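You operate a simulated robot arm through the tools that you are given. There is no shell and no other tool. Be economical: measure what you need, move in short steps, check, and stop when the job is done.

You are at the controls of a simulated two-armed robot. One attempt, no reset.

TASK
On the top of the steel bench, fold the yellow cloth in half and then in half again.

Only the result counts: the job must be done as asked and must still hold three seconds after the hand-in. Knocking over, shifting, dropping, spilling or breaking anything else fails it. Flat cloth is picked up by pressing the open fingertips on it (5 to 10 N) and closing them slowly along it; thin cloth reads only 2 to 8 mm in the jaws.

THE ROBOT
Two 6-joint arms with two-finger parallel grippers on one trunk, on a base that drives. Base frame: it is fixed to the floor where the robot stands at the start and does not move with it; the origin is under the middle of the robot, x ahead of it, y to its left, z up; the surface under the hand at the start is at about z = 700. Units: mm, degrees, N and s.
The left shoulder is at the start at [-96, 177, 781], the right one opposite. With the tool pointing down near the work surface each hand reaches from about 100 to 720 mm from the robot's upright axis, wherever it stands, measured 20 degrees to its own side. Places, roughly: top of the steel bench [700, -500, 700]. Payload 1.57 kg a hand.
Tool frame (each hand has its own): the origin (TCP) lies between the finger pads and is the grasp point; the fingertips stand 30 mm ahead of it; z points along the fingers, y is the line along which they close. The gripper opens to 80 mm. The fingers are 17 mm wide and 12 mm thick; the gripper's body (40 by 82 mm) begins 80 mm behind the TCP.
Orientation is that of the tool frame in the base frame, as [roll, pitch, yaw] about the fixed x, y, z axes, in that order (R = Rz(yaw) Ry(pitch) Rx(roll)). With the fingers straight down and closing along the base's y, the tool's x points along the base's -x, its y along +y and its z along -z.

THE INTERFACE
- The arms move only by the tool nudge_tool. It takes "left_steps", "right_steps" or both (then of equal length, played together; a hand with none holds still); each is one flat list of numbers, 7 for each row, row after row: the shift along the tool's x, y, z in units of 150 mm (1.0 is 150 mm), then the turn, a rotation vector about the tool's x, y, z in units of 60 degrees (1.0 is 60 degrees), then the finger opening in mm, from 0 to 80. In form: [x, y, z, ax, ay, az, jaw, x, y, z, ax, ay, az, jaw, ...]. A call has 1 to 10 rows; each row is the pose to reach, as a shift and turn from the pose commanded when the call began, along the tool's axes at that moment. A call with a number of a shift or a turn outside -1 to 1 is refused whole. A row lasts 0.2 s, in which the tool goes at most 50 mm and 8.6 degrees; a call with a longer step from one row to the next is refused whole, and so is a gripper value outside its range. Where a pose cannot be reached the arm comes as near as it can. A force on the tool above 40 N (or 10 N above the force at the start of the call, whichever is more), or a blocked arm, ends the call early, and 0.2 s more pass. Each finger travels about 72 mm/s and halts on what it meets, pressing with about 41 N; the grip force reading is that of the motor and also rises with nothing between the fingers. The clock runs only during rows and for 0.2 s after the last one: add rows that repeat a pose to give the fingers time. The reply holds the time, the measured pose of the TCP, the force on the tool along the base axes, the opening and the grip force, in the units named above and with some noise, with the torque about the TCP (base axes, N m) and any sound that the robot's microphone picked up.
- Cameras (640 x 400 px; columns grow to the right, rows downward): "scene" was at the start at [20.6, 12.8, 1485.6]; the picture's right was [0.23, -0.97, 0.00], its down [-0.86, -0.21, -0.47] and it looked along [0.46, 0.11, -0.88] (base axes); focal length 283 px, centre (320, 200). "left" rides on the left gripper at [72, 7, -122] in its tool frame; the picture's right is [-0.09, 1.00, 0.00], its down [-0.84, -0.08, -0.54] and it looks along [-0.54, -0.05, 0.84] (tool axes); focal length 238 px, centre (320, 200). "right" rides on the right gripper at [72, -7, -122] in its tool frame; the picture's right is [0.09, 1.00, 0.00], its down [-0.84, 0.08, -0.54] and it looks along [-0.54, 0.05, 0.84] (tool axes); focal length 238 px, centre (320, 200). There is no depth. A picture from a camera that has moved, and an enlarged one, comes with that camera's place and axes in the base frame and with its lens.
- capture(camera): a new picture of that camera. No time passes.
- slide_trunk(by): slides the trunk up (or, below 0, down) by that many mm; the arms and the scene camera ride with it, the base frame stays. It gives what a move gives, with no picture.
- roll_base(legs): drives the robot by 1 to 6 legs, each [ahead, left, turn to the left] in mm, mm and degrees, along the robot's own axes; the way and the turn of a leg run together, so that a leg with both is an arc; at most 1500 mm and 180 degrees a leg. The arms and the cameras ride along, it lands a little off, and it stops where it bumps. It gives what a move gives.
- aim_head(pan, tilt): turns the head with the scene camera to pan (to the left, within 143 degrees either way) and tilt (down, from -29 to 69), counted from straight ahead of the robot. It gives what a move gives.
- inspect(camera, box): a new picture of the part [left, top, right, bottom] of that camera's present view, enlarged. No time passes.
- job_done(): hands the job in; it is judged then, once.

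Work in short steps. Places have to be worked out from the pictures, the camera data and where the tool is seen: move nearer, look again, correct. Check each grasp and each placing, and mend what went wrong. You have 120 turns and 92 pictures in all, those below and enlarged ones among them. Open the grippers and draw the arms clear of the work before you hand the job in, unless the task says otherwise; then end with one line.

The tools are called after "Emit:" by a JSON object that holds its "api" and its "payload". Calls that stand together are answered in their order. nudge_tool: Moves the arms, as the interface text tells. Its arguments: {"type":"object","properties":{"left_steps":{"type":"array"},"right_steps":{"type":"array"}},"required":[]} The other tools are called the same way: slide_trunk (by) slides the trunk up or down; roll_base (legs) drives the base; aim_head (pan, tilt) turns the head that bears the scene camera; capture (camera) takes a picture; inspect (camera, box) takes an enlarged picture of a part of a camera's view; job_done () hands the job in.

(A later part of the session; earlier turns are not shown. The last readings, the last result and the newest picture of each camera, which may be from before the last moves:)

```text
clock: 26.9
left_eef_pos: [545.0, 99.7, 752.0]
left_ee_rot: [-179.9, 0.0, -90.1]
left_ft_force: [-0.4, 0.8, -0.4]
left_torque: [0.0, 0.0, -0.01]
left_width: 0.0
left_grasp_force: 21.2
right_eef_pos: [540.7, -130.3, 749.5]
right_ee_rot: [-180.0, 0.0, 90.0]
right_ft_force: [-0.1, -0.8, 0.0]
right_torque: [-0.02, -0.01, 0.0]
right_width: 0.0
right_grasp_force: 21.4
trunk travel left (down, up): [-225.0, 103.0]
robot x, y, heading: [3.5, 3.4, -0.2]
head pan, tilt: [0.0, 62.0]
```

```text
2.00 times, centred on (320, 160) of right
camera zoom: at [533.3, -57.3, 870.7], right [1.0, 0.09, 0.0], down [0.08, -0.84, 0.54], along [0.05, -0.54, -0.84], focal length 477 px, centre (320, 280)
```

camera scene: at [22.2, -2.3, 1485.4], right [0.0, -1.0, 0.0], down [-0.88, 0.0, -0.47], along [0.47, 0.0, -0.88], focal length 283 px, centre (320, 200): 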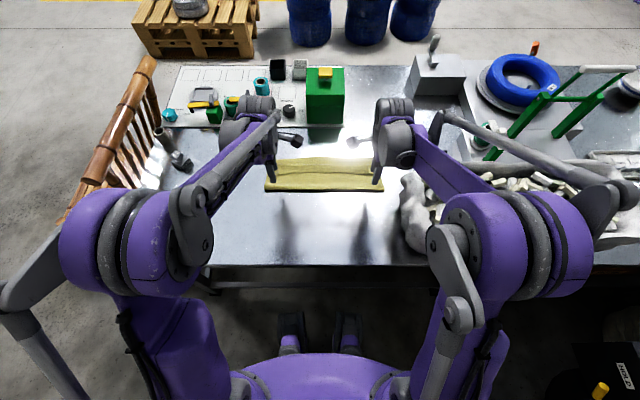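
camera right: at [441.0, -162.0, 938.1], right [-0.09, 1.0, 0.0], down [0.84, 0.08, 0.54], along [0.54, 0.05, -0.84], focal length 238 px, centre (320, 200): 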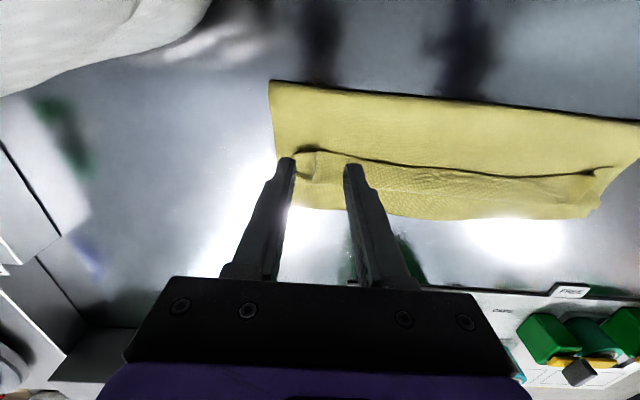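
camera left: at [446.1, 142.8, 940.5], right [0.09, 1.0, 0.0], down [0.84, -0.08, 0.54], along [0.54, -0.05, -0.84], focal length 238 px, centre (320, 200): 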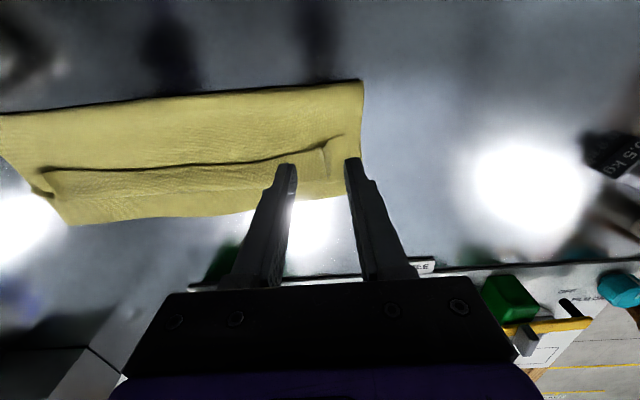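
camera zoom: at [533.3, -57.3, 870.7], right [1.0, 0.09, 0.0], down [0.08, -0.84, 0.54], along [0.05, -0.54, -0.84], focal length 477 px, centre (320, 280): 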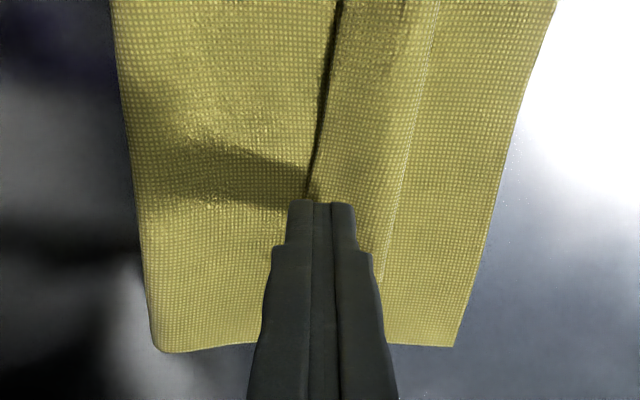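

Both tips are above the flap just inside its edge. I move 4 mm forward and lower to contact.

Emit:
{"api": "nudge_tool", "payload": {"left_steps": [0, -0.027, 0.03, 0, 0, 0, 0, 0, -0.027, 0.06, 0, 0, 0, 0, 0, -0.027, 0.1, 0, 0, 0, 0], "right_steps": [0, 0.027, 0.03, 0, 0, 0, 0, 0, 0.027, 0.06, 0, 0, 0, 0, 0, 0.027, 0.09, 0, 0, 0, 0]}}

```text
clock: 27.7
left_eef_pos: [547.7, 100.2, 735.6]
left_ee_rot: [-180.0, 0.0, -90.0]
left_ft_force: [-0.3, -0.6, -0.1]
left_torque: [0.0, -0.03, 0.01]
left_width: 0.0
left_grasp_force: 21.7
right_eef_pos: [544.2, -130.7, 735.3]
right_ee_rot: [-180.0, 0.1, 89.9]
right_ft_force: [0.3, -1.2, 0.4]
right_torque: [0.04, 0.01, -0.02]
right_width: 0.0
right_grasp_force: 21.0
trunk travel left (down, up): [-225.0, 103.0]
robot x, y, heading: [-0.4, 1.7, -0.0]
head pan, tilt: [0.0, 62.0]
```

Emit:
{"api": "nudge_tool", "payload": {"left_steps": [0, 0, 0.01, 0, 0, 0, 0, 0, 0, 0.014, 0, 0, 0, 0], "right_steps": [0, 0, 0.01, 0, 0, 0, 0, 0, 0, 0.014, 0, 0, 0, 0]}}

```text
clock: 28.3
left_eef_pos: [547.7, 99.9, 733.4]
left_ee_rot: [-180.0, 0.0, -89.9]
left_ft_force: [0.0, 0.3, -0.2]
left_torque: [-0.01, -0.03, -0.02]
left_width: 0.1
left_grasp_force: 21.6
right_eef_pos: [544.3, -129.9, 734.2]
right_ee_rot: [-179.9, 0.0, 90.0]
right_ft_force: [0.5, -0.6, 0.8]
right_torque: [0.03, 0.0, 0.03]
right_width: 0.0
right_grasp_force: 21.0
trunk travel left (down, up): [-225.0, 103.0]
robot x, y, heading: [1.8, -1.3, -0.0]
head pan, tilt: [0.0, 62.0]
```

There is still hardly any force, so I lower 1 mm more and drag 45 mm forward slowly.

Emit:
{"api": "nudge_tool", "payload": {"left_steps": [0, 0, 0.009, 0, 0, 0, 0, 0, -0.03, 0.009, 0, 0, 0, 0, 0, -0.07, 0.009, 0, 0, 0, 0, 0, -0.11, 0.009, 0, 0, 0, 0, 0, -0.15, 0.009, 0, 0, 0, 0, 0, -0.19, 0.009, 0, 0, 0, 0, 0, -0.23, 0.009, 0, 0, 0, 0, 0, -0.27, 0.009, 0, 0, 0, 0, 0, -0.3, 0.009, 0, 0, 0, 0], "right_steps": [0, 0, 0.011, 0, 0, 0, 0, 0, 0.03, 0.011, 0, 0, 0, 0, 0, 0.07, 0.011, 0, 0, 0, 0, 0, 0.11, 0.011, 0, 0, 0, 0, 0, 0.15, 0.011, 0, 0, 0, 0, 0, 0.19, 0.011, 0, 0, 0, 0, 0, 0.23, 0.011, 0, 0, 0, 0, 0, 0.27, 0.011, 0, 0, 0, 0, 0, 0.3, 0.011, 0, 0, 0, 0]}}

Emit:
{"api": "inspect", "payload": {"camera": "left", "box": [160, 0, 480, 200]}}

Emit:
{"api": "inspect", "payload": {"camera": "scene", "box": [250, 140, 400, 234]}}

```text
clock: 30.3
left_eef_pos: [592.4, 100.2, 732.4]
left_ee_rot: [-180.0, 0.0, -89.9]
left_ft_force: [-1.6, 1.0, 8.3]
left_torque: [-0.05, 0.06, 0.0]
left_width: 0.0
left_grasp_force: 21.3
right_eef_pos: [586.7, -130.2, 733.0]
right_ee_rot: [-180.0, 0.0, 90.0]
right_ft_force: [-0.4, 0.1, 1.2]
right_torque: [0.02, -0.01, 0.03]
right_width: 0.0
right_grasp_force: 21.6
trunk travel left (down, up): [-225.0, 103.0]
robot x, y, heading: [1.0, -1.3, -0.0]
head pan, tilt: [0.0, 62.0]
```

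```text
2.00 times, centred on (320, 100) of left
camera zoom: at [585.1, 28.9, 854.8], right [-1.0, 0.09, 0.0], down [0.08, 0.84, 0.54], along [0.05, 0.54, -0.84], focal length 477 px, centre (320, 400)
```

zoom: 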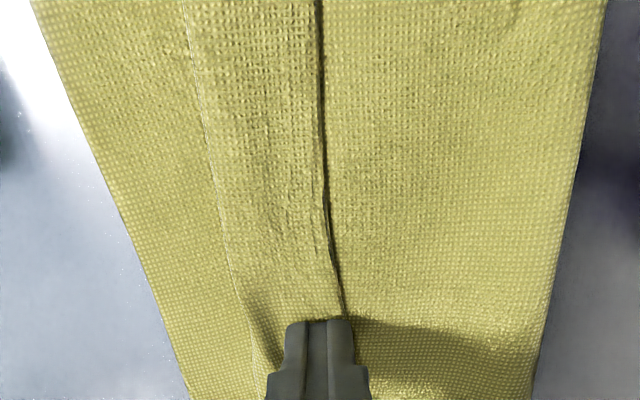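

```text
4.26 times, centred on (325, 187) of scene
camera zoom: at [21.0, -2.4, 1485.4], right [0.0, -1.0, 0.0], down [-0.88, 0.0, -0.47], along [0.47, 0.0, -0.88], focal length 1204 px, centre (299, 255)
```

zoom: 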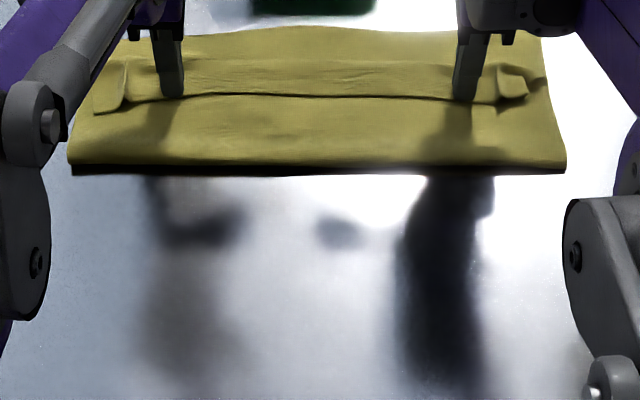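

The whole cloth slid on the steel instead (cloth-on-cloth grips better), now about 45 mm farther away. I drag it back the same way; then I'll re-pinch the standing ridges left at the flap's two ends, which belong to the flap only.

Emit:
{"api": "nudge_tool", "payload": {"left_steps": [0, 0, 0, 0, 0, 0, 0, 0, 0.04, 0, 0, 0, 0, 0, 0, 0.08, 0, 0, 0, 0, 0, 0, 0.13, 0, 0, 0, 0, 0, 0, 0.18, 0, 0, 0, 0, 0, 0, 0.23, 0, 0, 0, 0, 0, 0, 0.28, 0, 0, 0, 0, 0, 0, 0.33, 0, 0, 0, 0, 0, 0, 0.36, 0, 0, 0, 0, 0, 0, 0.36, -0.1, 0, 0, 0, 0], "right_steps": [0, 0, 0.006, 0, 0, 0, 0, 0, -0.04, 0.006, 0, 0, 0, 0, 0, -0.08, 0.006, 0, 0, 0, 0, 0, -0.13, 0.006, 0, 0, 0, 0, 0, -0.18, 0.006, 0, 0, 0, 0, 0, -0.23, 0.006, 0, 0, 0, 0, 0, -0.28, 0.006, 0, 0, 0, 0, 0, -0.33, 0.006, 0, 0, 0, 0, 0, -0.36, 0.006, 0, 0, 0, 0, 0, -0.36, -0.1, 0, 0, 0, 0]}}

Emit:
{"api": "inspect", "payload": {"camera": "scene", "box": [250, 140, 400, 234]}}

```text
clock: 32.5
left_eef_pos: [538.1, 99.2, 748.0]
left_ee_rot: [180.0, -0.1, -90.0]
left_ft_force: [-0.5, -0.3, 0.6]
left_torque: [0.01, -0.02, -0.02]
left_width: 0.0
left_grasp_force: 21.0
right_eef_pos: [534.2, -130.1, 746.4]
right_ee_rot: [-180.0, 0.1, 90.0]
right_ft_force: [-0.2, -0.2, -0.4]
right_torque: [0.02, 0.01, -0.02]
right_width: 0.2
right_grasp_force: 21.3
trunk travel left (down, up): [-225.0, 103.0]
robot x, y, heading: [-0.6, -1.8, -0.1]
head pan, tilt: [0.0, 62.0]
```

```text
4.26 times, centred on (325, 187) of scene
camera zoom: at [21.3, -2.3, 1485.3], right [0.0, -1.0, 0.0], down [-0.88, 0.0, -0.47], along [0.47, 0.0, -0.88], focal length 1204 px, centre (299, 255)
```

zoom: 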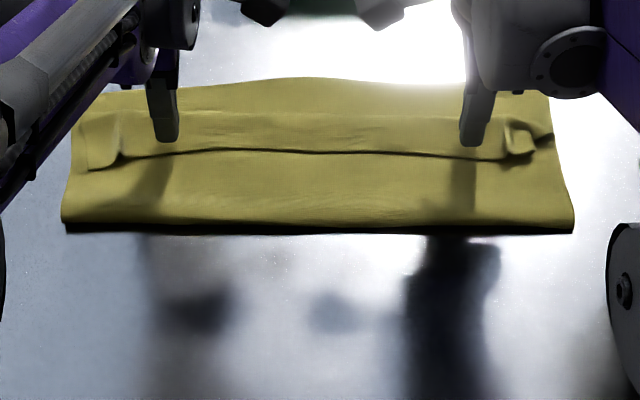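

The cloth is back with its layers unchanged, and the ridges at the flap ends are at about y=136 and y=−165. I lift and turn the wrists back so the jaws close along y.

Emit:
{"api": "nudge_tool", "payload": {"left_steps": [0, 0, -0.1, 0, 0, 0.125, 0, 0, 0, -0.2, 0, 0, 0.25, 0, 0, 0, -0.3, 0, 0, 0.375, 0, 0, 0, -0.4, 0, 0, 0.5, 0, 0, 0, -0.4, 0, 0, 0.625, 10, 0, 0, -0.4, 0, 0, 0.75, 20], "right_steps": [0, 0, -0.1, 0, 0, -0.125, 0, 0, 0, -0.2, 0, 0, -0.25, 0, 0, 0, -0.3, 0, 0, -0.375, 0, 0, 0, -0.4, 0, 0, -0.5, 0, 0, 0, -0.4, 0, 0, -0.625, 10, 0, 0, -0.4, 0, 0, -0.75, 20]}}

Emit:
{"api": "nudge_tool", "payload": {"left_steps": [0, 0, 0, 0, 0, 0.125, 20, 0, 0, 0, 0, 0, 0.25, 20, 0, 0, 0, 0, 0, 0.375, 20, 0, 0, 0, 0, 0, 0.5, 20, 0, 0, 0, 0, 0, 0.625, 20, 0, 0, 0, 0, 0, 0.75, 20], "right_steps": [0, 0, 0, 0, 0, -0.125, 20, 0, 0, 0, 0, 0, -0.25, 20, 0, 0, 0, 0, 0, -0.375, 20, 0, 0, 0, 0, 0, -0.5, 20, 0, 0, 0, 0, 0, -0.625, 20, 0, 0, 0, 0, 0, -0.75, 20]}}

Emit:
{"api": "inspect", "payload": {"camera": "left", "box": [200, 60, 440, 210]}}

Emit:
{"api": "inspect", "payload": {"camera": "right", "box": [200, 60, 440, 210]}}

```text
clock: 33.9
left_eef_pos: [539.6, 99.4, 807.0]
left_ee_rot: [179.9, 0.1, -135.1]
left_ft_force: [0.1, -0.1, -0.8]
left_torque: [-0.02, 0.0, -0.01]
left_width: 19.9
left_grasp_force: 0.0
right_eef_pos: [534.3, -130.6, 807.6]
right_ee_rot: [-180.0, 0.0, 135.1]
right_ft_force: [0.8, 0.0, 1.0]
right_torque: [-0.03, 0.02, 0.0]
right_width: 20.1
right_grasp_force: 0.0
trunk travel left (down, up): [-225.0, 103.0]
robot x, y, heading: [1.2, 0.1, -0.1]
head pan, tilt: [0.0, 62.0]
```

```text
clock: 35.3
left_eef_pos: [538.9, 99.6, 805.6]
left_ee_rot: [180.0, 0.0, 179.9]
left_ft_force: [-0.2, -0.9, 0.5]
left_torque: [0.01, 0.01, 0.0]
left_width: 19.8
left_grasp_force: 0.0
right_eef_pos: [534.3, -130.6, 805.8]
right_ee_rot: [-179.9, 0.0, -179.9]
right_ft_force: [-0.4, -0.2, 0.2]
right_torque: [-0.02, -0.02, -0.01]
right_width: 19.9
right_grasp_force: 0.0
trunk travel left (down, up): [-225.0, 103.0]
robot x, y, heading: [-3.0, -0.4, 0.3]
head pan, tilt: [0.0, 62.0]
```

```text
2.67 times, centred on (320, 135) of left
camera zoom: at [467.3, 107.6, 929.0], right [0.09, 1.0, 0.0], down [0.84, -0.08, 0.54], along [0.54, -0.05, -0.84], focal length 636 px, centre (320, 373)
```

zoom: 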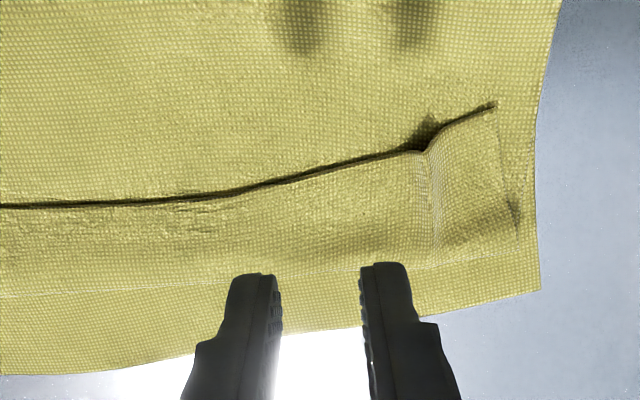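

```text
2.67 times, centred on (320, 135) of right
camera zoom: at [461.8, -136.9, 929.0], right [-0.09, 1.0, 0.0], down [0.84, 0.08, 0.54], along [0.54, 0.05, -0.84], focal length 636 px, centre (320, 373)
```

zoom: 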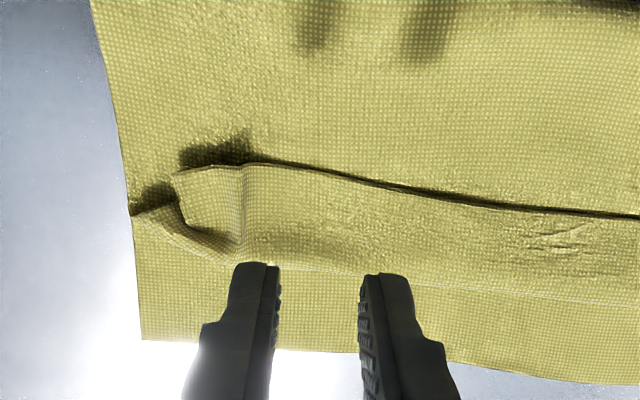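

The standing ridges are clear: left at (525–555, 140), right at (521–545, −158). I move over them with a 20 mm jaw.

Emit:
{"api": "nudge_tool", "payload": {"left_steps": [0.02, 0.13, 0.1, 0, 0, 0, 20, 0.04, 0.267, 0.25, 0, 0, 0, 20, 0.04, 0.267, 0.41, 0, 0, 0, 20], "right_steps": [0.015, -0.09, 0.1, 0, 0, 0, 20, 0.03, -0.187, 0.25, 0, 0, 0, 20, 0.03, -0.187, 0.41, 0, 0, 0, 20]}}

Emit:
{"api": "inspect", "payload": {"camera": "left", "box": [240, 90, 400, 190]}}

Emit:
{"api": "inspect", "payload": {"camera": "right", "box": [240, 90, 400, 190]}}

```text
clock: 36.1
left_eef_pos: [533.1, 140.6, 746.2]
left_ee_rot: [-180.0, 0.0, -179.9]
left_ft_force: [0.0, -0.3, -0.7]
left_torque: [0.02, 0.02, -0.02]
left_width: 20.0
left_grasp_force: 0.1
right_eef_pos: [531.8, -158.8, 745.3]
right_ee_rot: [-180.0, 0.1, 179.9]
right_ft_force: [-0.5, 0.6, -0.7]
right_torque: [-0.03, 0.02, -0.02]
right_width: 20.0
right_grasp_force: 0.0
trunk travel left (down, up): [-225.0, 103.0]
robot x, y, heading: [-0.7, -3.6, 0.2]
head pan, tilt: [0.0, 62.0]
```

```text
4.00 times, centred on (320, 140) of left
camera zoom: at [461.5, 149.0, 866.6], right [0.09, 1.0, 0.0], down [0.84, -0.08, 0.54], along [0.54, -0.05, -0.84], focal length 953 px, centre (320, 440)
```

zoom: 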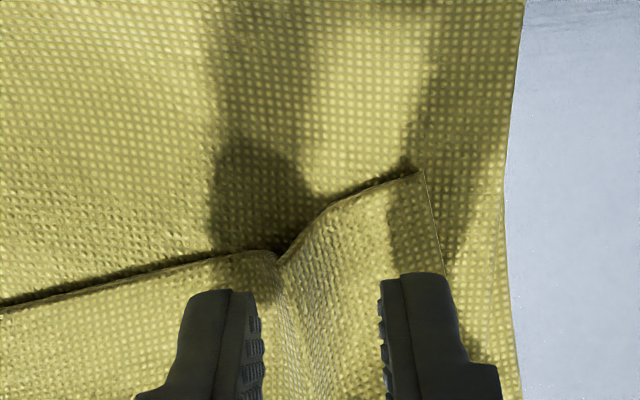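

```text
4.00 times, centred on (320, 140) of right
camera zoom: at [457.7, -164.8, 866.9], right [-0.09, 1.0, 0.0], down [0.84, 0.08, 0.54], along [0.54, 0.05, -0.84], focal length 953 px, centre (320, 440)
```

zoom: 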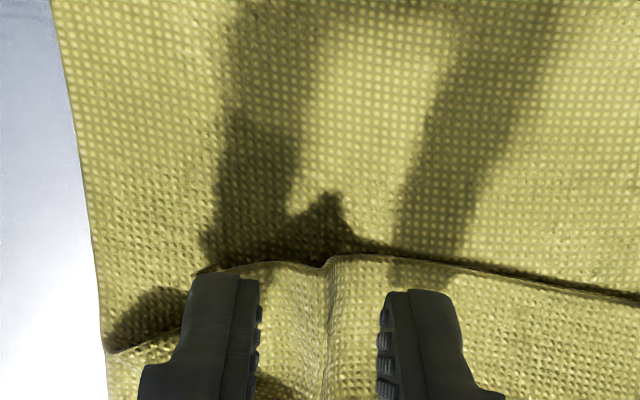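

Both creases sit between the fingertips. I lower to just touching (TCP ≈ 734) and close slowly.

Emit:
{"api": "nudge_tool", "payload": {"left_steps": [0, 0, 0.04, 0, 0, 0, 20, 0, 0, 0.08, 0, 0, 0, 20, 0, 0, 0.08, 0, 0, 0, 17, 0, 0, 0.08, 0, 0, 0, 14, 0, 0, 0.08, 0, 0, 0, 11, 0, 0, 0.08, 0, 0, 0, 8, 0, 0, 0.08, 0, 0, 0, 5, 0, 0, 0.08, 0, 0, 0, 2, 0, 0, 0.08, 0, 0, 0, 0, 0, 0, 0.08, 0, 0, 0, 0], "right_steps": [0, 0, 0.04, 0, 0, 0, 20, 0, 0, 0.075, 0, 0, 0, 20, 0, 0, 0.075, 0, 0, 0, 17, 0, 0, 0.075, 0, 0, 0, 14, 0, 0, 0.075, 0, 0, 0, 11, 0, 0, 0.075, 0, 0, 0, 8, 0, 0, 0.075, 0, 0, 0, 5, 0, 0, 0.075, 0, 0, 0, 2, 0, 0, 0.075, 0, 0, 0, 0, 0, 0, 0.075, 0, 0, 0, 0]}}

Emit:
{"api": "inspect", "payload": {"camera": "left", "box": [240, 90, 400, 190]}}

Emit:
{"api": "inspect", "payload": {"camera": "right", "box": [240, 90, 400, 190]}}

```text
clock: 38.3
left_eef_pos: [532.9, 139.5, 734.1]
left_ee_rot: [179.9, 0.0, 179.9]
left_ft_force: [-0.5, -2.4, 0.9]
left_torque: [-0.08, -0.02, -0.01]
left_width: 2.3
left_grasp_force: 23.3
right_eef_pos: [529.8, -158.2, 734.6]
right_ee_rot: [-180.0, 0.0, 180.0]
right_ft_force: [0.4, 2.6, 0.1]
right_torque: [0.08, -0.03, -0.01]
right_width: 2.2
right_grasp_force: 23.6
trunk travel left (down, up): [-225.0, 103.0]
robot x, y, heading: [3.3, 6.2, -0.2]
head pan, tilt: [0.0, 62.0]
```

```text
4.00 times, centred on (320, 140) of left
camera zoom: at [460.8, 147.9, 855.7], right [0.09, 1.0, 0.0], down [0.84, -0.08, 0.54], along [0.54, -0.05, -0.84], focal length 953 px, centre (320, 440)
```

zoom: 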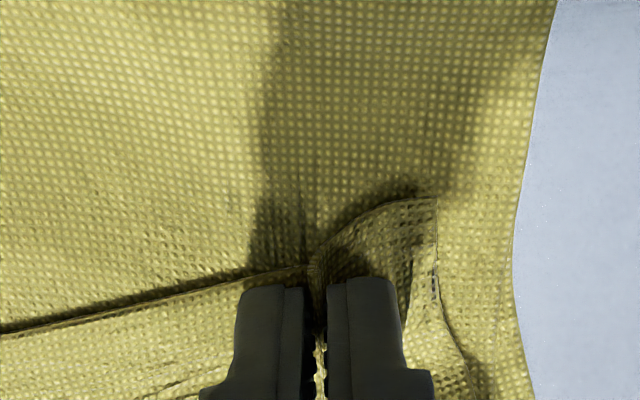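

```text
4.00 times, centred on (320, 140) of right
camera zoom: at [457.3, -164.4, 856.8], right [-0.09, 1.0, 0.0], down [0.84, 0.08, 0.54], along [0.54, 0.05, -0.84], focal length 953 px, centre (320, 440)
```

zoom: 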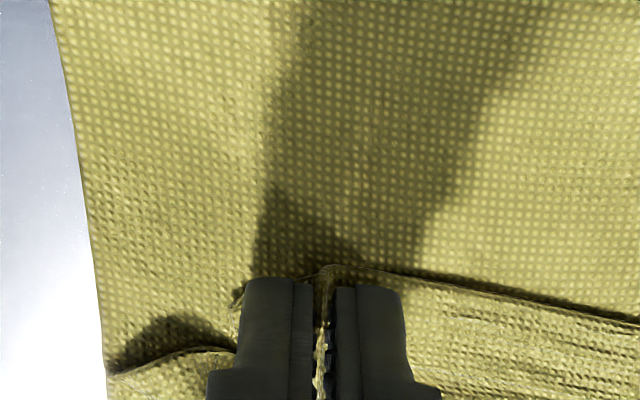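

Both readings match a single-layer ridge (2.2–2.3 mm). I lift 45 mm and check that only the flap comes up.

Emit:
{"api": "nudge_tool", "payload": {"left_steps": [0, 0, -0.1, 0, 0, 0, 0, 0, 0, -0.2, 0, 0, 0, 0, 0, 0, -0.3, 0, 0, 0, 0, 0, 0, -0.4, 0, 0, 0, 0], "right_steps": [0, 0, -0.1, 0, 0, 0, 0, 0, 0, -0.2, 0, 0, 0, 0, 0, 0, -0.3, 0, 0, 0, 0, 0, 0, -0.4, 0, 0, 0, 0]}}

Emit:
{"api": "capture", "payload": {"camera": "left"}}

Emit:
{"api": "inspect", "payload": {"camera": "scene", "box": [240, 130, 400, 230]}}

```text
clock: 39.3
left_eef_pos: [532.3, 140.8, 792.4]
left_ee_rot: [-180.0, 0.1, 180.0]
left_ft_force: [-0.1, -2.6, 0.0]
left_torque: [-0.09, -0.02, 0.01]
left_width: 2.1
left_grasp_force: 23.5
right_eef_pos: [529.8, -157.7, 794.0]
right_ee_rot: [-179.9, 0.0, -180.0]
right_ft_force: [-0.6, 1.5, -0.1]
right_torque: [0.1, 0.04, 0.02]
right_width: 2.4
right_grasp_force: 23.9
trunk travel left (down, up): [-225.0, 103.0]
robot x, y, heading: [-2.3, 1.7, -0.2]
head pan, tilt: [0.0, 62.0]
```

```text
48 pictures are left
camera left: at [460.8, 148.3, 915.0], right [0.09, 1.0, 0.0], down [0.84, -0.08, 0.54], along [0.54, -0.05, -0.84], focal length 238 px, centre (320, 200)
```

left: 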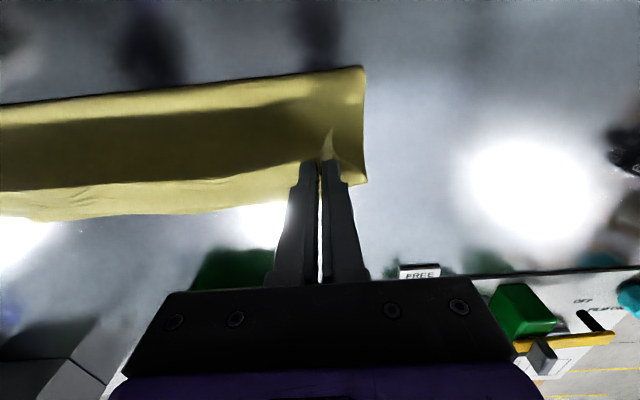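

```text
4.00 times, centred on (320, 180) of scene
camera zoom: at [21.8, -2.3, 1485.4], right [0.0, -1.0, 0.0], down [-0.88, 0.0, -0.47], along [0.47, 0.0, -0.88], focal length 1132 px, centre (320, 280)
```

zoom: 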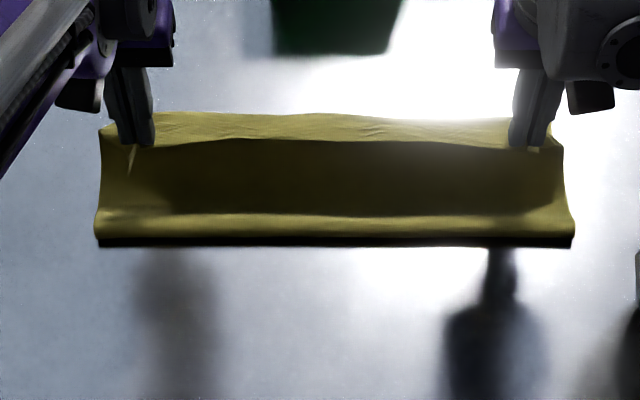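

Only the flap and upper layer came up. I now lean the fingers back toward the robot by 40° (so the held edge points upward) and move forward to an almost taut slope over the far edge.

Emit:
{"api": "nudge_tool", "payload": {"left_steps": [-0.065, -0.005, 0, 0, 0.111, 0, 0, -0.13, -0.01, 0, 0, 0.222, 0, 0, -0.195, -0.015, 0, 0, 0.333, 0, 0, -0.26, -0.02, 0, 0, 0.444, 0, 0, -0.325, -0.02, 0, 0, 0.555, 0, 0, -0.39, -0.02, 0, 0, 0.667, 0, 0], "right_steps": [-0.065, 0.005, 0, 0, 0.111, 0, 0, -0.13, 0.01, 0, 0, 0.222, 0, 0, -0.195, 0.015, 0, 0, 0.333, 0, 0, -0.26, 0.02, 0, 0, 0.444, 0, 0, -0.325, 0.02, 0, 0, 0.555, 0, 0, -0.39, 0.02, 0, 0, 0.667, 0, 0]}}

Emit:
{"api": "inspect", "payload": {"camera": "scene", "box": [200, 90, 440, 240]}}

```text
clock: 40.5
left_eef_pos: [566.1, 139.5, 791.0]
left_ee_rot: [180.0, -32.4, -180.0]
left_ft_force: [3.5, -1.9, -24.0]
left_torque: [0.21, 0.32, 0.01]
left_width: 2.2
left_grasp_force: 23.8
left hand out of reach, approached as far as the arm can: row 5, 6
right_eef_pos: [568.5, -153.7, 790.8]
right_ee_rot: [-180.0, -32.2, -179.9]
right_ft_force: [4.0, 0.0, -25.2]
right_torque: [-0.03, 0.4, 0.0]
right_width: 2.1
right_grasp_force: 23.3
right hand out of reach, approached as far as the arm can: row 5, 6
trunk travel left (down, up): [-225.0, 103.0]
robot x, y, heading: [0.2, 0.4, 0.2]
head pan, tilt: [0.0, 62.0]
stopped in row 6 (left hand): the force on the tool passed its limit at 125 N (the readings are from after the stop); the commanded pose is now the measured one
```

```text
2.67 times, centred on (320, 165) of scene
camera zoom: at [20.9, -2.3, 1485.5], right [0.0, -1.0, 0.0], down [-0.88, 0.0, -0.47], along [0.47, 0.0, -0.88], focal length 755 px, centre (320, 293)
```

zoom: 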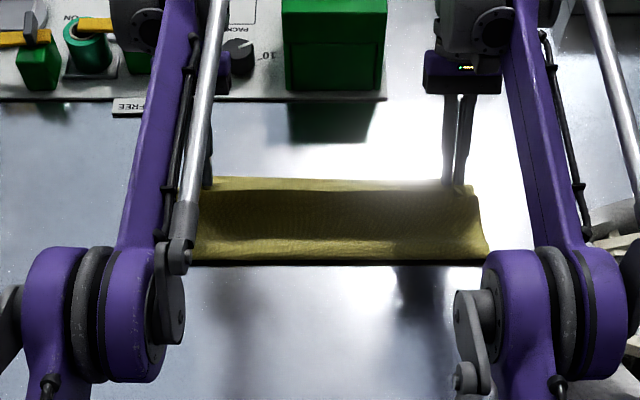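

The hands stopped at the reach limit with a jolt from the tilt; the grips still hold. I ease the tilt to ~18° and go slightly farther forward.

Emit:
{"api": "nudge_tool", "payload": {"left_steps": [0, 0, 0, 0, -0.06, 0, 0, -0.02, 0, -0.025, 0, -0.12, 0, 0, -0.045, 0, -0.055, 0, -0.18, 0, 0, -0.073, 0, -0.085, 0, -0.235, 0, 0, -0.073, 0, -0.085, 0, -0.235, 0, 0], "right_steps": [0, 0, 0, 0, -0.06, 0, 0, -0.012, 0, -0.02, 0, -0.12, 0, 0, -0.03, 0, -0.044, 0, -0.18, 0, 0, -0.045, 0, -0.067, 0, -0.235, 0, 0, -0.045, 0, -0.067, 0, -0.235, 0, 0]}}

Emit:
{"api": "inspect", "payload": {"camera": "scene", "box": [200, 90, 440, 240]}}

Emit:
{"api": "capture", "payload": {"camera": "left"}}

```text
clock: 41.7
left_eef_pos: [583.4, 138.4, 794.6]
left_ee_rot: [-179.8, -18.5, 180.0]
left_ft_force: [0.0, -0.7, -0.3]
left_torque: [0.04, -0.01, 0.01]
left_width: 1.9
left_grasp_force: 24.1
right_eef_pos: [579.4, -154.2, 796.3]
right_ee_rot: [180.0, -18.3, 179.9]
right_ft_force: [-0.3, -0.5, -0.3]
right_torque: [-0.03, -0.02, 0.02]
right_width: 2.3
right_grasp_force: 23.4
trunk travel left (down, up): [-225.0, 103.0]
robot x, y, heading: [-1.0, -0.5, -0.0]
head pan, tilt: [0.0, 62.0]
```

```text
2.67 times, centred on (320, 165) of scene
camera zoom: at [22.6, -2.3, 1485.4], right [0.0, -1.0, 0.0], down [-0.88, 0.0, -0.47], along [0.47, 0.0, -0.88], focal length 755 px, centre (320, 293)
```

zoom: 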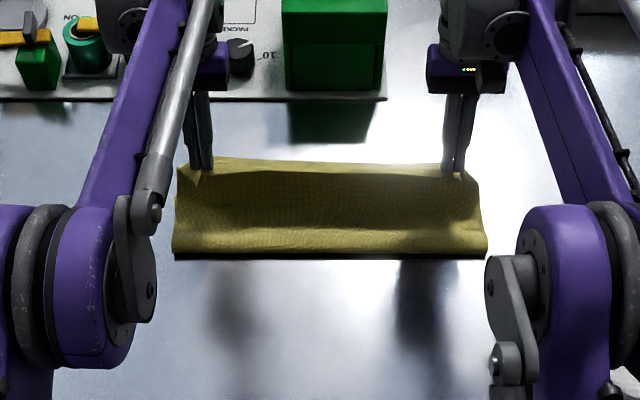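

```text
44 pictures are left
camera left: at [554.1, 146.7, 934.1], right [0.09, 1.0, -0.03], down [0.97, -0.08, 0.25], along [0.25, -0.05, -0.97], focal length 238 px, centre (320, 200)
```

left: 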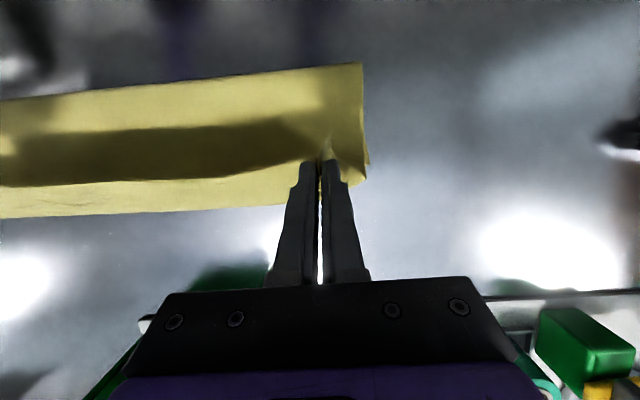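

I pull back 15 mm to keep the crease at mid-cloth, then open so the sheet drops forward flat.

Emit:
{"api": "nudge_tool", "payload": {"left_steps": [0.05, 0, 0.016, 0, 0, 0, 0, 0.095, 0, 0.032, 0, 0, 0, 0, 0.095, 0, 0.032, 0, 0, 0, 0, 0.095, 0, 0.032, 0, 0, 0, 30, 0.095, 0, 0.032, 0, 0, 0, 36, 0.095, 0, 0.032, 0, 0, 0, 36, 0.095, 0, -0.1, 0, 0, 0, 36], "right_steps": [0.05, 0, 0.016, 0, 0, 0, 0, 0.095, 0, 0.032, 0, 0, 0, 0, 0.095, 0, 0.032, 0, 0, 0, 0, 0.095, 0, 0.032, 0, 0, 0, 30, 0.095, 0, 0.032, 0, 0, 0, 36, 0.095, 0, 0.032, 0, 0, 0, 36, 0.095, 0, -0.1, 0, 0, 0, 36]}}

Emit:
{"api": "inspect", "payload": {"camera": "scene", "box": [200, 90, 440, 240]}}

Emit:
{"api": "capture", "payload": {"camera": "left"}}

```text
clock: 43.3
left_eef_pos: [574.5, 138.3, 813.3]
left_ee_rot: [-179.9, -18.4, 180.0]
left_ft_force: [-0.4, 0.1, 0.3]
left_torque: [0.05, -0.01, -0.01]
left_width: 36.0
left_grasp_force: 0.0
right_eef_pos: [569.8, -154.9, 816.3]
right_ee_rot: [-180.0, -18.3, 180.0]
right_ft_force: [0.5, -0.1, -0.9]
right_torque: [0.01, 0.03, 0.0]
right_width: 35.9
right_grasp_force: 0.0
trunk travel left (down, up): [-225.0, 103.0]
robot x, y, heading: [0.8, -2.2, 0.1]
head pan, tilt: [0.0, 62.0]
```

```text
2.67 times, centred on (320, 165) of scene
camera zoom: at [22.2, -2.3, 1485.4], right [0.0, -1.0, 0.0], down [-0.88, 0.0, -0.47], along [0.47, 0.0, -0.88], focal length 755 px, centre (320, 293)
```

zoom: 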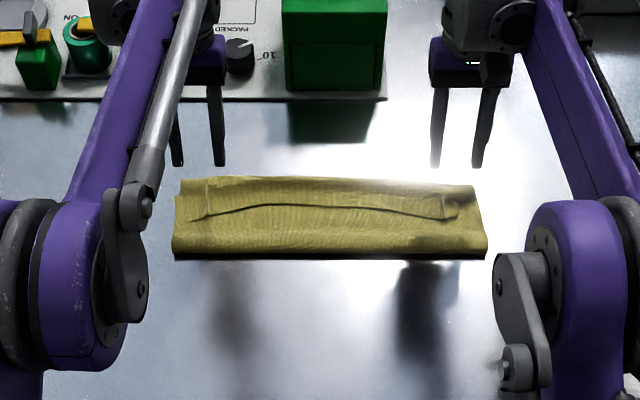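

```text
42 pictures are left
camera left: at [544.8, 147.1, 952.7], right [0.09, 1.0, -0.03], down [0.97, -0.08, 0.25], along [0.25, -0.05, -0.97], focal length 238 px, centre (320, 200)
```

left: 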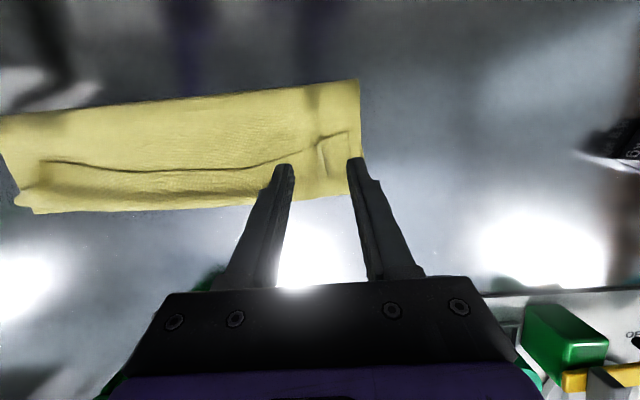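

The edge still curls back on release, because the held strip keeps pointing at the robot. Remedy: grip the flap ridges with fingers tilted forward and release with fingers leaning back, so the strip rotates ~75° — this needs the work nearer to me. First I straighten the hands and close them above the cloth, to drag it back.

Emit:
{"api": "nudge_tool", "payload": {"left_steps": [0.033, -0.042, 0, 0, -0.06, 0, 20, 0.066, -0.084, 0.09, 0, -0.12, 0, 0, 0.1, -0.126, 0.18, 0, -0.18, 0, 0, 0.133, -0.168, 0.27, 0, -0.24, 0, 0, 0.166, -0.21, 0.36, 0, -0.307, 0, 0, 0.2, -0.253, 0.453, 0, -0.307, 0, 0], "right_steps": [0.033, 0.042, 0, 0, -0.06, 0, 20, 0.066, 0.084, 0.09, 0, -0.12, 0, 0, 0.1, 0.126, 0.18, 0, -0.18, 0, 0, 0.133, 0.168, 0.27, 0, -0.24, 0, 0, 0.166, 0.2, 0.36, 0, -0.307, 0, 0, 0.2, 0.233, 0.453, 0, -0.307, 0, 0]}}

```text
clock: 44.7
left_eef_pos: [524.2, 99.9, 758.6]
left_ee_rot: [179.9, 0.0, 179.9]
left_ft_force: [-0.2, -0.9, 0.1]
left_torque: [0.01, 0.01, 0.02]
left_width: 0.0
left_grasp_force: 21.2
right_eef_pos: [521.4, -118.8, 758.4]
right_ee_rot: [-180.0, 0.2, -180.0]
right_ft_force: [0.1, 0.7, -0.3]
right_torque: [-0.04, -0.02, 0.01]
right_width: 0.2
right_grasp_force: 20.8
trunk travel left (down, up): [-225.0, 103.0]
robot x, y, heading: [-0.1, 0.1, 0.0]
head pan, tilt: [0.0, 62.0]
```

I lower onto the two-layer area in front of the flap, drag about 90 mm toward me, and lift.

Emit:
{"api": "nudge_tool", "payload": {"left_steps": [0, 0, 0.09, 0, 0, 0, 0, 0, 0, 0.165, 0, 0, 0, 0, 0, 0, 0.175, 0, 0, 0, 0], "right_steps": [0, 0, 0.09, 0, 0, 0, 0, 0, 0, 0.165, 0, 0, 0, 0, 0, 0, 0.175, 0, 0, 0, 0]}}

Emit:
{"api": "nudge_tool", "payload": {"left_steps": [0.05, 0, 0.003, 0, 0, 0, 0, 0.12, 0, 0.003, 0, 0, 0, 0, 0.19, 0, 0.003, 0, 0, 0, 0, 0.26, 0, 0.003, 0, 0, 0, 0, 0.33, 0, 0.003, 0, 0, 0, 0, 0.4, 0, 0.003, 0, 0, 0, 0, 0.47, 0, 0.003, 0, 0, 0, 0, 0.54, 0, 0.003, 0, 0, 0, 0, 0.6, 0, 0.003, 0, 0, 0, 0], "right_steps": [0.05, 0, 0.003, 0, 0, 0, 0, 0.12, 0, 0.003, 0, 0, 0, 0, 0.19, 0, 0.003, 0, 0, 0, 0, 0.26, 0, 0.003, 0, 0, 0, 0, 0.33, 0, 0.003, 0, 0, 0, 0, 0.4, 0, 0.003, 0, 0, 0, 0, 0.47, 0, 0.003, 0, 0, 0, 0, 0.54, 0, 0.003, 0, 0, 0, 0, 0.6, 0, 0.003, 0, 0, 0, 0]}}

Emit:
{"api": "inspect", "payload": {"camera": "scene", "box": [200, 120, 440, 270]}}

```text
clock: 45.5
left_eef_pos: [524.0, 100.5, 732.4]
left_ee_rot: [-179.9, 0.0, 180.0]
left_ft_force: [0.2, 0.0, 2.8]
left_torque: [-0.02, -0.03, -0.01]
left_width: 0.2
left_grasp_force: 21.4
right_eef_pos: [520.2, -119.4, 732.9]
right_ee_rot: [-179.9, 0.1, 180.0]
right_ft_force: [0.2, 0.1, 0.3]
right_torque: [0.05, 0.03, 0.02]
right_width: 0.0
right_grasp_force: 20.9
trunk travel left (down, up): [-225.0, 103.0]
robot x, y, heading: [4.1, -1.2, 0.1]
head pan, tilt: [0.0, 62.0]
```

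```text
clock: 47.5
left_eef_pos: [433.0, 101.8, 732.1]
left_ee_rot: [-179.9, 0.0, 179.9]
left_ft_force: [-0.3, -0.1, 0.9]
left_torque: [0.02, -0.03, -0.02]
left_width: 0.2
left_grasp_force: 21.7
right_eef_pos: [429.7, -119.5, 732.7]
right_ee_rot: [-179.9, 0.2, -180.0]
right_ft_force: [-0.8, 0.2, 0.8]
right_torque: [0.02, 0.04, 0.0]
right_width: 0.0
right_grasp_force: 21.5
trunk travel left (down, up): [-225.0, 103.0]
robot x, y, heading: [3.1, 2.1, 0.0]
head pan, tilt: [0.0, 62.0]
```

```text
2.67 times, centred on (320, 195) of scene
camera zoom: at [21.9, -2.3, 1485.4], right [0.0, -1.0, 0.0], down [-0.88, 0.0, -0.47], along [0.47, 0.0, -0.88], focal length 755 px, centre (320, 213)
```

zoom: 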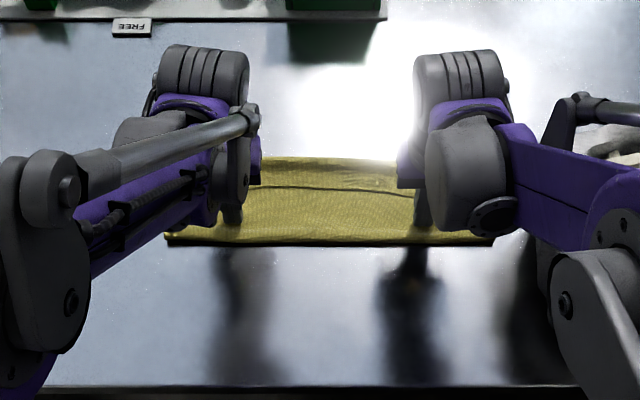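

The cloth now spans x≈395–515, with the flap edge at ≈471. I lift, tilt the fingers forward 40°, and go over the flap's end ridges.

Emit:
{"api": "nudge_tool", "payload": {"left_steps": [0, 0, -0.2, 0, 0, 0, 0, -0.02, 0.06, -0.25, 0, -0.13, 0, 10, -0.04, 0.12, -0.25, 0, -0.26, 0, 20, -0.08, 0.18, -0.25, 0, -0.39, 0, 22, -0.12, 0.24, -0.25, 0, -0.52, 0, 22, -0.15, 0.247, -0.22, 0, -0.65, 0, 22], "right_steps": [0, 0, -0.2, 0, 0, 0, 0, -0.02, -0.06, -0.25, 0, -0.13, 0, 10, -0.04, -0.12, -0.25, 0, -0.26, 0, 20, -0.08, -0.18, -0.25, 0, -0.39, 0, 22, -0.12, -0.24, -0.25, 0, -0.52, 0, 22, -0.17, -0.247, -0.22, 0, -0.65, 0, 22]}}

Emit:
{"api": "inspect", "payload": {"camera": "left", "box": [160, 20, 480, 220]}}

Emit:
{"api": "inspect", "payload": {"camera": "right", "box": [160, 20, 480, 220]}}

```text
clock: 48.9
left_eef_pos: [455.7, 137.9, 764.1]
left_ee_rot: [-179.9, 39.2, -179.9]
left_ft_force: [0.4, 0.3, -0.5]
left_torque: [0.02, 0.02, -0.02]
left_width: 21.9
left_grasp_force: 0.1
right_eef_pos: [456.2, -155.7, 765.5]
right_ee_rot: [-180.0, 39.2, 180.0]
right_ft_force: [-0.4, 0.3, 1.5]
right_torque: [-0.03, 0.02, 0.02]
right_width: 22.0
right_grasp_force: 0.0
trunk travel left (down, up): [-225.0, 103.0]
robot x, y, heading: [-0.6, 1.3, 0.1]
head pan, tilt: [0.0, 62.0]
```

```text
2.00 times, centred on (320, 120) of left
camera zoom: at [324.5, 145.8, 814.3], right [0.07, 1.0, 0.06], down [0.31, -0.08, 0.95], along [0.95, -0.05, -0.31], focal length 477 px, centre (320, 360)
```

zoom: 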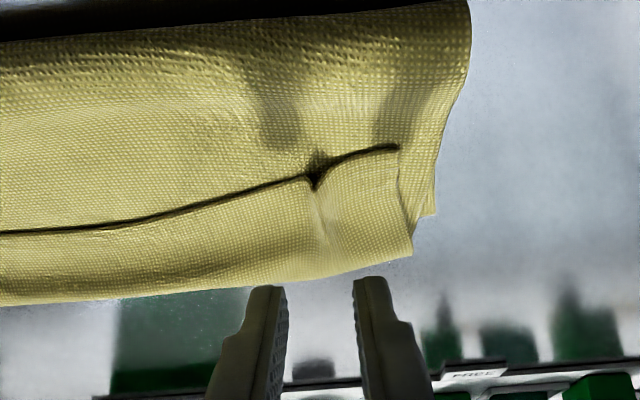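

```text
2.00 times, centred on (320, 120) of right
camera zoom: at [322.7, -162.6, 814.2], right [-0.07, 1.0, -0.06], down [0.31, 0.08, 0.95], along [0.95, 0.05, -0.31], focal length 477 px, centre (320, 360)
```

zoom: 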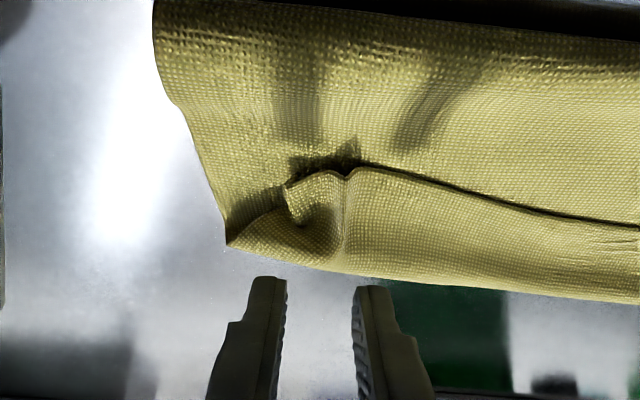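

The notches/ridges are at about (457,140) and (451,−152). I move both tips there, tips just above the layer beneath, and close slowly.

Emit:
{"api": "nudge_tool", "payload": {"left_steps": [0.06, 0.02, 0.04, 0, 0, 0, 22, 0.12, 0.02, 0.08, 0, 0, 0, 22, 0.186, 0.02, 0.124, 0, 0, 0, 22, 0.186, 0.02, 0.124, 0, 0, 0, 18, 0.186, 0.02, 0.124, 0, 0, 0, 14, 0.186, 0.02, 0.124, 0, 0, 0, 10, 0.186, 0.02, 0.124, 0, 0, 0, 6, 0.186, 0.02, 0.124, 0, 0, 0, 3, 0.186, 0.02, 0.124, 0, 0, 0, 0, 0.186, 0.02, 0.124, 0, 0, 0, 0], "right_steps": [0.07, 0.027, 0.036, 0, 0, 0, 22, 0.14, 0.027, 0.072, 0, 0, 0, 22, 0.216, 0.027, 0.108, 0, 0, 0, 22, 0.216, 0.027, 0.108, 0, 0, 0, 18, 0.216, 0.027, 0.108, 0, 0, 0, 14, 0.216, 0.027, 0.108, 0, 0, 0, 10, 0.216, 0.027, 0.108, 0, 0, 0, 6, 0.216, 0.027, 0.108, 0, 0, 0, 3, 0.216, 0.027, 0.108, 0, 0, 0, 0, 0.216, 0.027, 0.108, 0, 0, 0, 0]}}

Emit:
{"api": "inspect", "payload": {"camera": "left", "box": [160, 20, 480, 220]}}

Emit:
{"api": "inspect", "payload": {"camera": "right", "box": [160, 20, 480, 220]}}

```text
clock: 51.1
left_eef_pos: [447.5, 139.2, 733.2]
left_ee_rot: [-179.9, 38.9, -180.0]
left_ft_force: [-0.6, 0.0, 0.4]
left_torque: [-0.01, 0.06, -0.04]
left_width: 1.9
left_grasp_force: 23.2
right_eef_pos: [440.9, -151.5, 732.2]
right_ee_rot: [179.9, 39.1, 179.9]
right_ft_force: [-0.1, -0.8, 1.2]
right_torque: [0.0, 0.03, 0.02]
right_width: 1.9
right_grasp_force: 24.0
trunk travel left (down, up): [-225.0, 103.0]
robot x, y, heading: [0.4, -0.6, -0.1]
head pan, tilt: [0.0, 62.0]
```

```text
2.00 times, centred on (320, 120) of left
camera zoom: at [314.2, 148.1, 783.3], right [0.07, 1.0, 0.06], down [0.31, -0.08, 0.95], along [0.95, -0.05, -0.31], focal length 477 px, centre (320, 360)
```

zoom: 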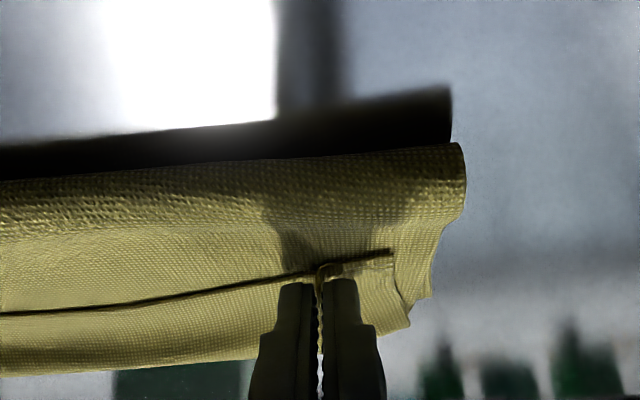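

```text
2.00 times, centred on (320, 120) of right
camera zoom: at [307.7, -157.8, 781.0], right [-0.07, 1.0, -0.06], down [0.31, 0.08, 0.95], along [0.95, 0.05, -0.31], focal length 477 px, centre (320, 360)
```

zoom: 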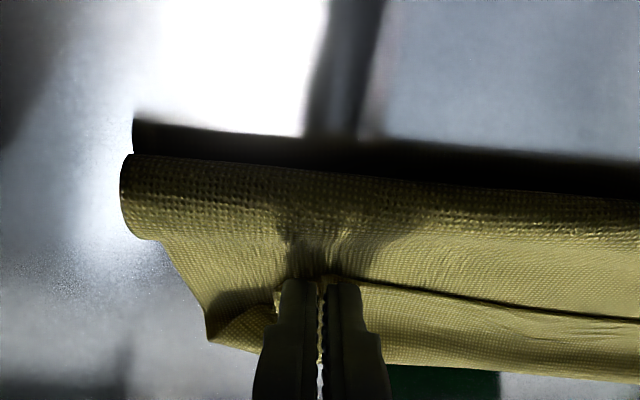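

Both ridges are held at single-layer width (1.9 mm). I lift, then rotate the fingers back through vertical while raising the sheet.

Emit:
{"api": "nudge_tool", "payload": {"left_steps": [-0.05, 0, -0.062, 0, 0, 0, 0, -0.1, 0, -0.124, 0, 0, 0, 0, -0.156, 0, -0.14, 0, 0.125, 0, 0, -0.212, 0, -0.156, 0, 0.25, 0, 0, -0.268, 0, -0.172, 0, 0.375, 0, 0, -0.324, 0, -0.188, 0, 0.5, 0, 0, -0.38, 0, -0.205, 0, 0.625, 0, 0, -0.436, 0, -0.221, 0, 0.75, 0, 0], "right_steps": [-0.05, 0, -0.062, 0, 0, 0, 0, -0.1, 0, -0.124, 0, 0, 0, 0, -0.156, 0, -0.14, 0, 0.125, 0, 0, -0.212, 0, -0.156, 0, 0.25, 0, 0, -0.268, 0, -0.172, 0, 0.375, 0, 0, -0.324, 0, -0.188, 0, 0.5, 0, 0, -0.38, 0, -0.205, 0, 0.625, 0, 0, -0.436, 0, -0.221, 0, 0.75, 0, 0]}}

Emit:
{"api": "inspect", "payload": {"camera": "scene", "box": [200, 120, 440, 270]}}

```text
clock: 52.9
left_eef_pos: [478.6, 141.4, 799.3]
left_ee_rot: [-179.9, -6.2, 179.9]
left_ft_force: [1.0, 0.1, 0.2]
left_torque: [0.0, 0.03, 0.0]
left_width: 1.8
left_grasp_force: 23.5
right_eef_pos: [471.9, -152.8, 799.1]
right_ee_rot: [180.0, -6.1, -180.0]
right_ft_force: [-0.7, 0.3, 0.2]
right_torque: [0.03, 0.0, -0.03]
right_width: 2.2
right_grasp_force: 24.1
trunk travel left (down, up): [-225.0, 103.0]
robot x, y, heading: [0.0, -1.0, 0.1]
head pan, tilt: [0.0, 62.0]
```

```text
2.67 times, centred on (320, 195) of scene
camera zoom: at [24.0, -2.3, 1485.4], right [0.0, -1.0, 0.0], down [-0.88, 0.0, -0.47], along [0.47, 0.0, -0.88], focal length 755 px, centre (320, 213)
```

zoom: 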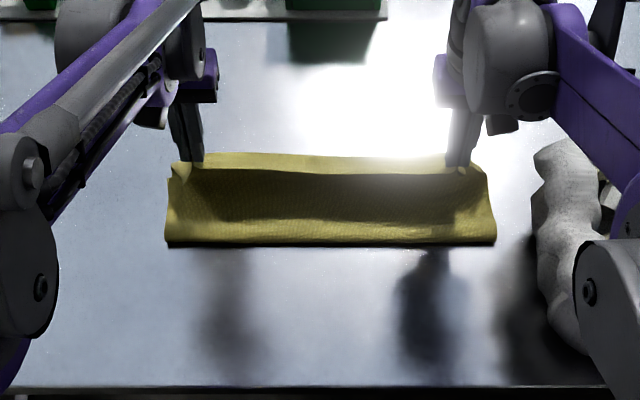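

The sheet rises well. I continue rotating to about −51° while moving forward to a taut slope.

Emit:
{"api": "nudge_tool", "payload": {"left_steps": [-0.057, 0, 0.0, 0, 0.12, 0, 0, -0.113, 0, 0.01, 0, 0.24, 0, 0, -0.17, 0, 0.03, 0, 0.36, 0, 0, -0.227, 0, 0.05, 0, 0.48, 0, 0, -0.283, 0, 0.08, 0, 0.6, 0, 0, -0.34, 0, 0.11, 0, 0.72, 0, 0], "right_steps": [-0.058, 0, 0.0, 0, 0.12, 0, 0, -0.117, 0, 0.01, 0, 0.24, 0, 0, -0.176, 0, 0.03, 0, 0.36, 0, 0, -0.235, 0, 0.05, 0, 0.48, 0, 0, -0.294, 0, 0.08, 0, 0.6, 0, 0, -0.353, 0, 0.109, 0, 0.72, 0, 0]}}

Emit:
{"api": "inspect", "payload": {"camera": "scene", "box": [200, 120, 440, 270]}}

```text
clock: 54.3
left_eef_pos: [524.1, 137.8, 780.1]
left_ee_rot: [-179.3, -35.2, -180.0]
left_ft_force: [-0.2, 0.4, -0.2]
left_torque: [0.01, -0.04, -0.02]
left_width: 2.0
left_grasp_force: 23.9
left hand out of reach, approached as far as the arm can: row 5, 6
right_eef_pos: [521.5, -149.0, 777.4]
right_ee_rot: [179.5, -35.1, 179.8]
right_ft_force: [0.5, -0.5, 0.5]
right_torque: [0.01, 0.03, -0.02]
right_width: 2.2
right_grasp_force: 23.1
right hand out of reach, approached as far as the arm can: row 5, 6
trunk travel left (down, up): [-225.0, 103.0]
robot x, y, heading: [-0.4, 0.4, 0.1]
head pan, tilt: [0.0, 62.0]
```

```text
2.67 times, centred on (320, 195) of scene
camera zoom: at [23.2, -2.3, 1485.4], right [0.0, -1.0, 0.0], down [-0.88, 0.0, -0.47], along [0.47, 0.0, -0.88], focal length 755 px, centre (320, 213)
```

zoom: 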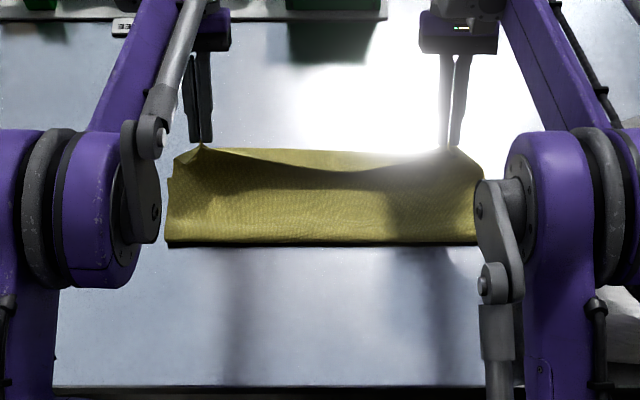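

The wrists stop at −35°, giving a total strip rotation of ~74°. The middle still sags a little, so I spread the hands 6 mm each, pull forward and lower, then look.

Emit:
{"api": "nudge_tool", "payload": {"left_steps": [0, 0.02, 0, 0, 0, 0, 0, -0.05, 0.04, 0.0, 0, 0, 0, 0, -0.08, 0.04, 0.02, 0, 0, 0, 0, -0.12, 0.04, 0.05, 0, 0, 0, 0, -0.15, 0.04, 0.074, 0, 0, 0, 0], "right_steps": [0, -0.02, 0, 0, 0, 0, 0, -0.05, -0.04, 0.0, 0, 0, 0, 0, -0.08, -0.04, 0.02, 0, 0, 0, 0, -0.12, -0.04, 0.05, 0, 0, 0, 0, -0.15, -0.04, 0.074, 0, 0, 0, 0]}}

Emit:
{"api": "inspect", "payload": {"camera": "scene", "box": [240, 140, 400, 240]}}

```text
clock: 55.5
left_eef_pos: [535.2, 142.5, 757.2]
left_ee_rot: [-179.2, -35.2, 179.9]
left_ft_force: [-0.5, -1.3, 0.1]
left_torque: [0.0, 0.01, 0.02]
left_width: 1.8
left_grasp_force: 23.4
right_eef_pos: [532.6, -153.7, 756.1]
right_ee_rot: [179.5, -35.1, 179.9]
right_ft_force: [-0.7, 0.7, -0.1]
right_torque: [0.07, -0.01, 0.0]
right_width: 2.2
right_grasp_force: 23.8
trunk travel left (down, up): [-225.0, 103.0]
robot x, y, heading: [2.8, 4.3, -0.2]
head pan, tilt: [0.0, 62.0]
```

```text
4.00 times, centred on (320, 190) of scene
camera zoom: at [22.4, -2.3, 1485.4], right [0.0, -1.0, 0.0], down [-0.88, 0.0, -0.47], along [0.47, 0.0, -0.88], focal length 1132 px, centre (320, 240)
```

zoom: 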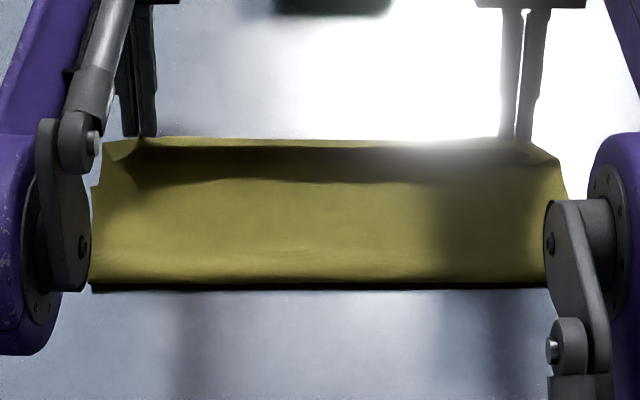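

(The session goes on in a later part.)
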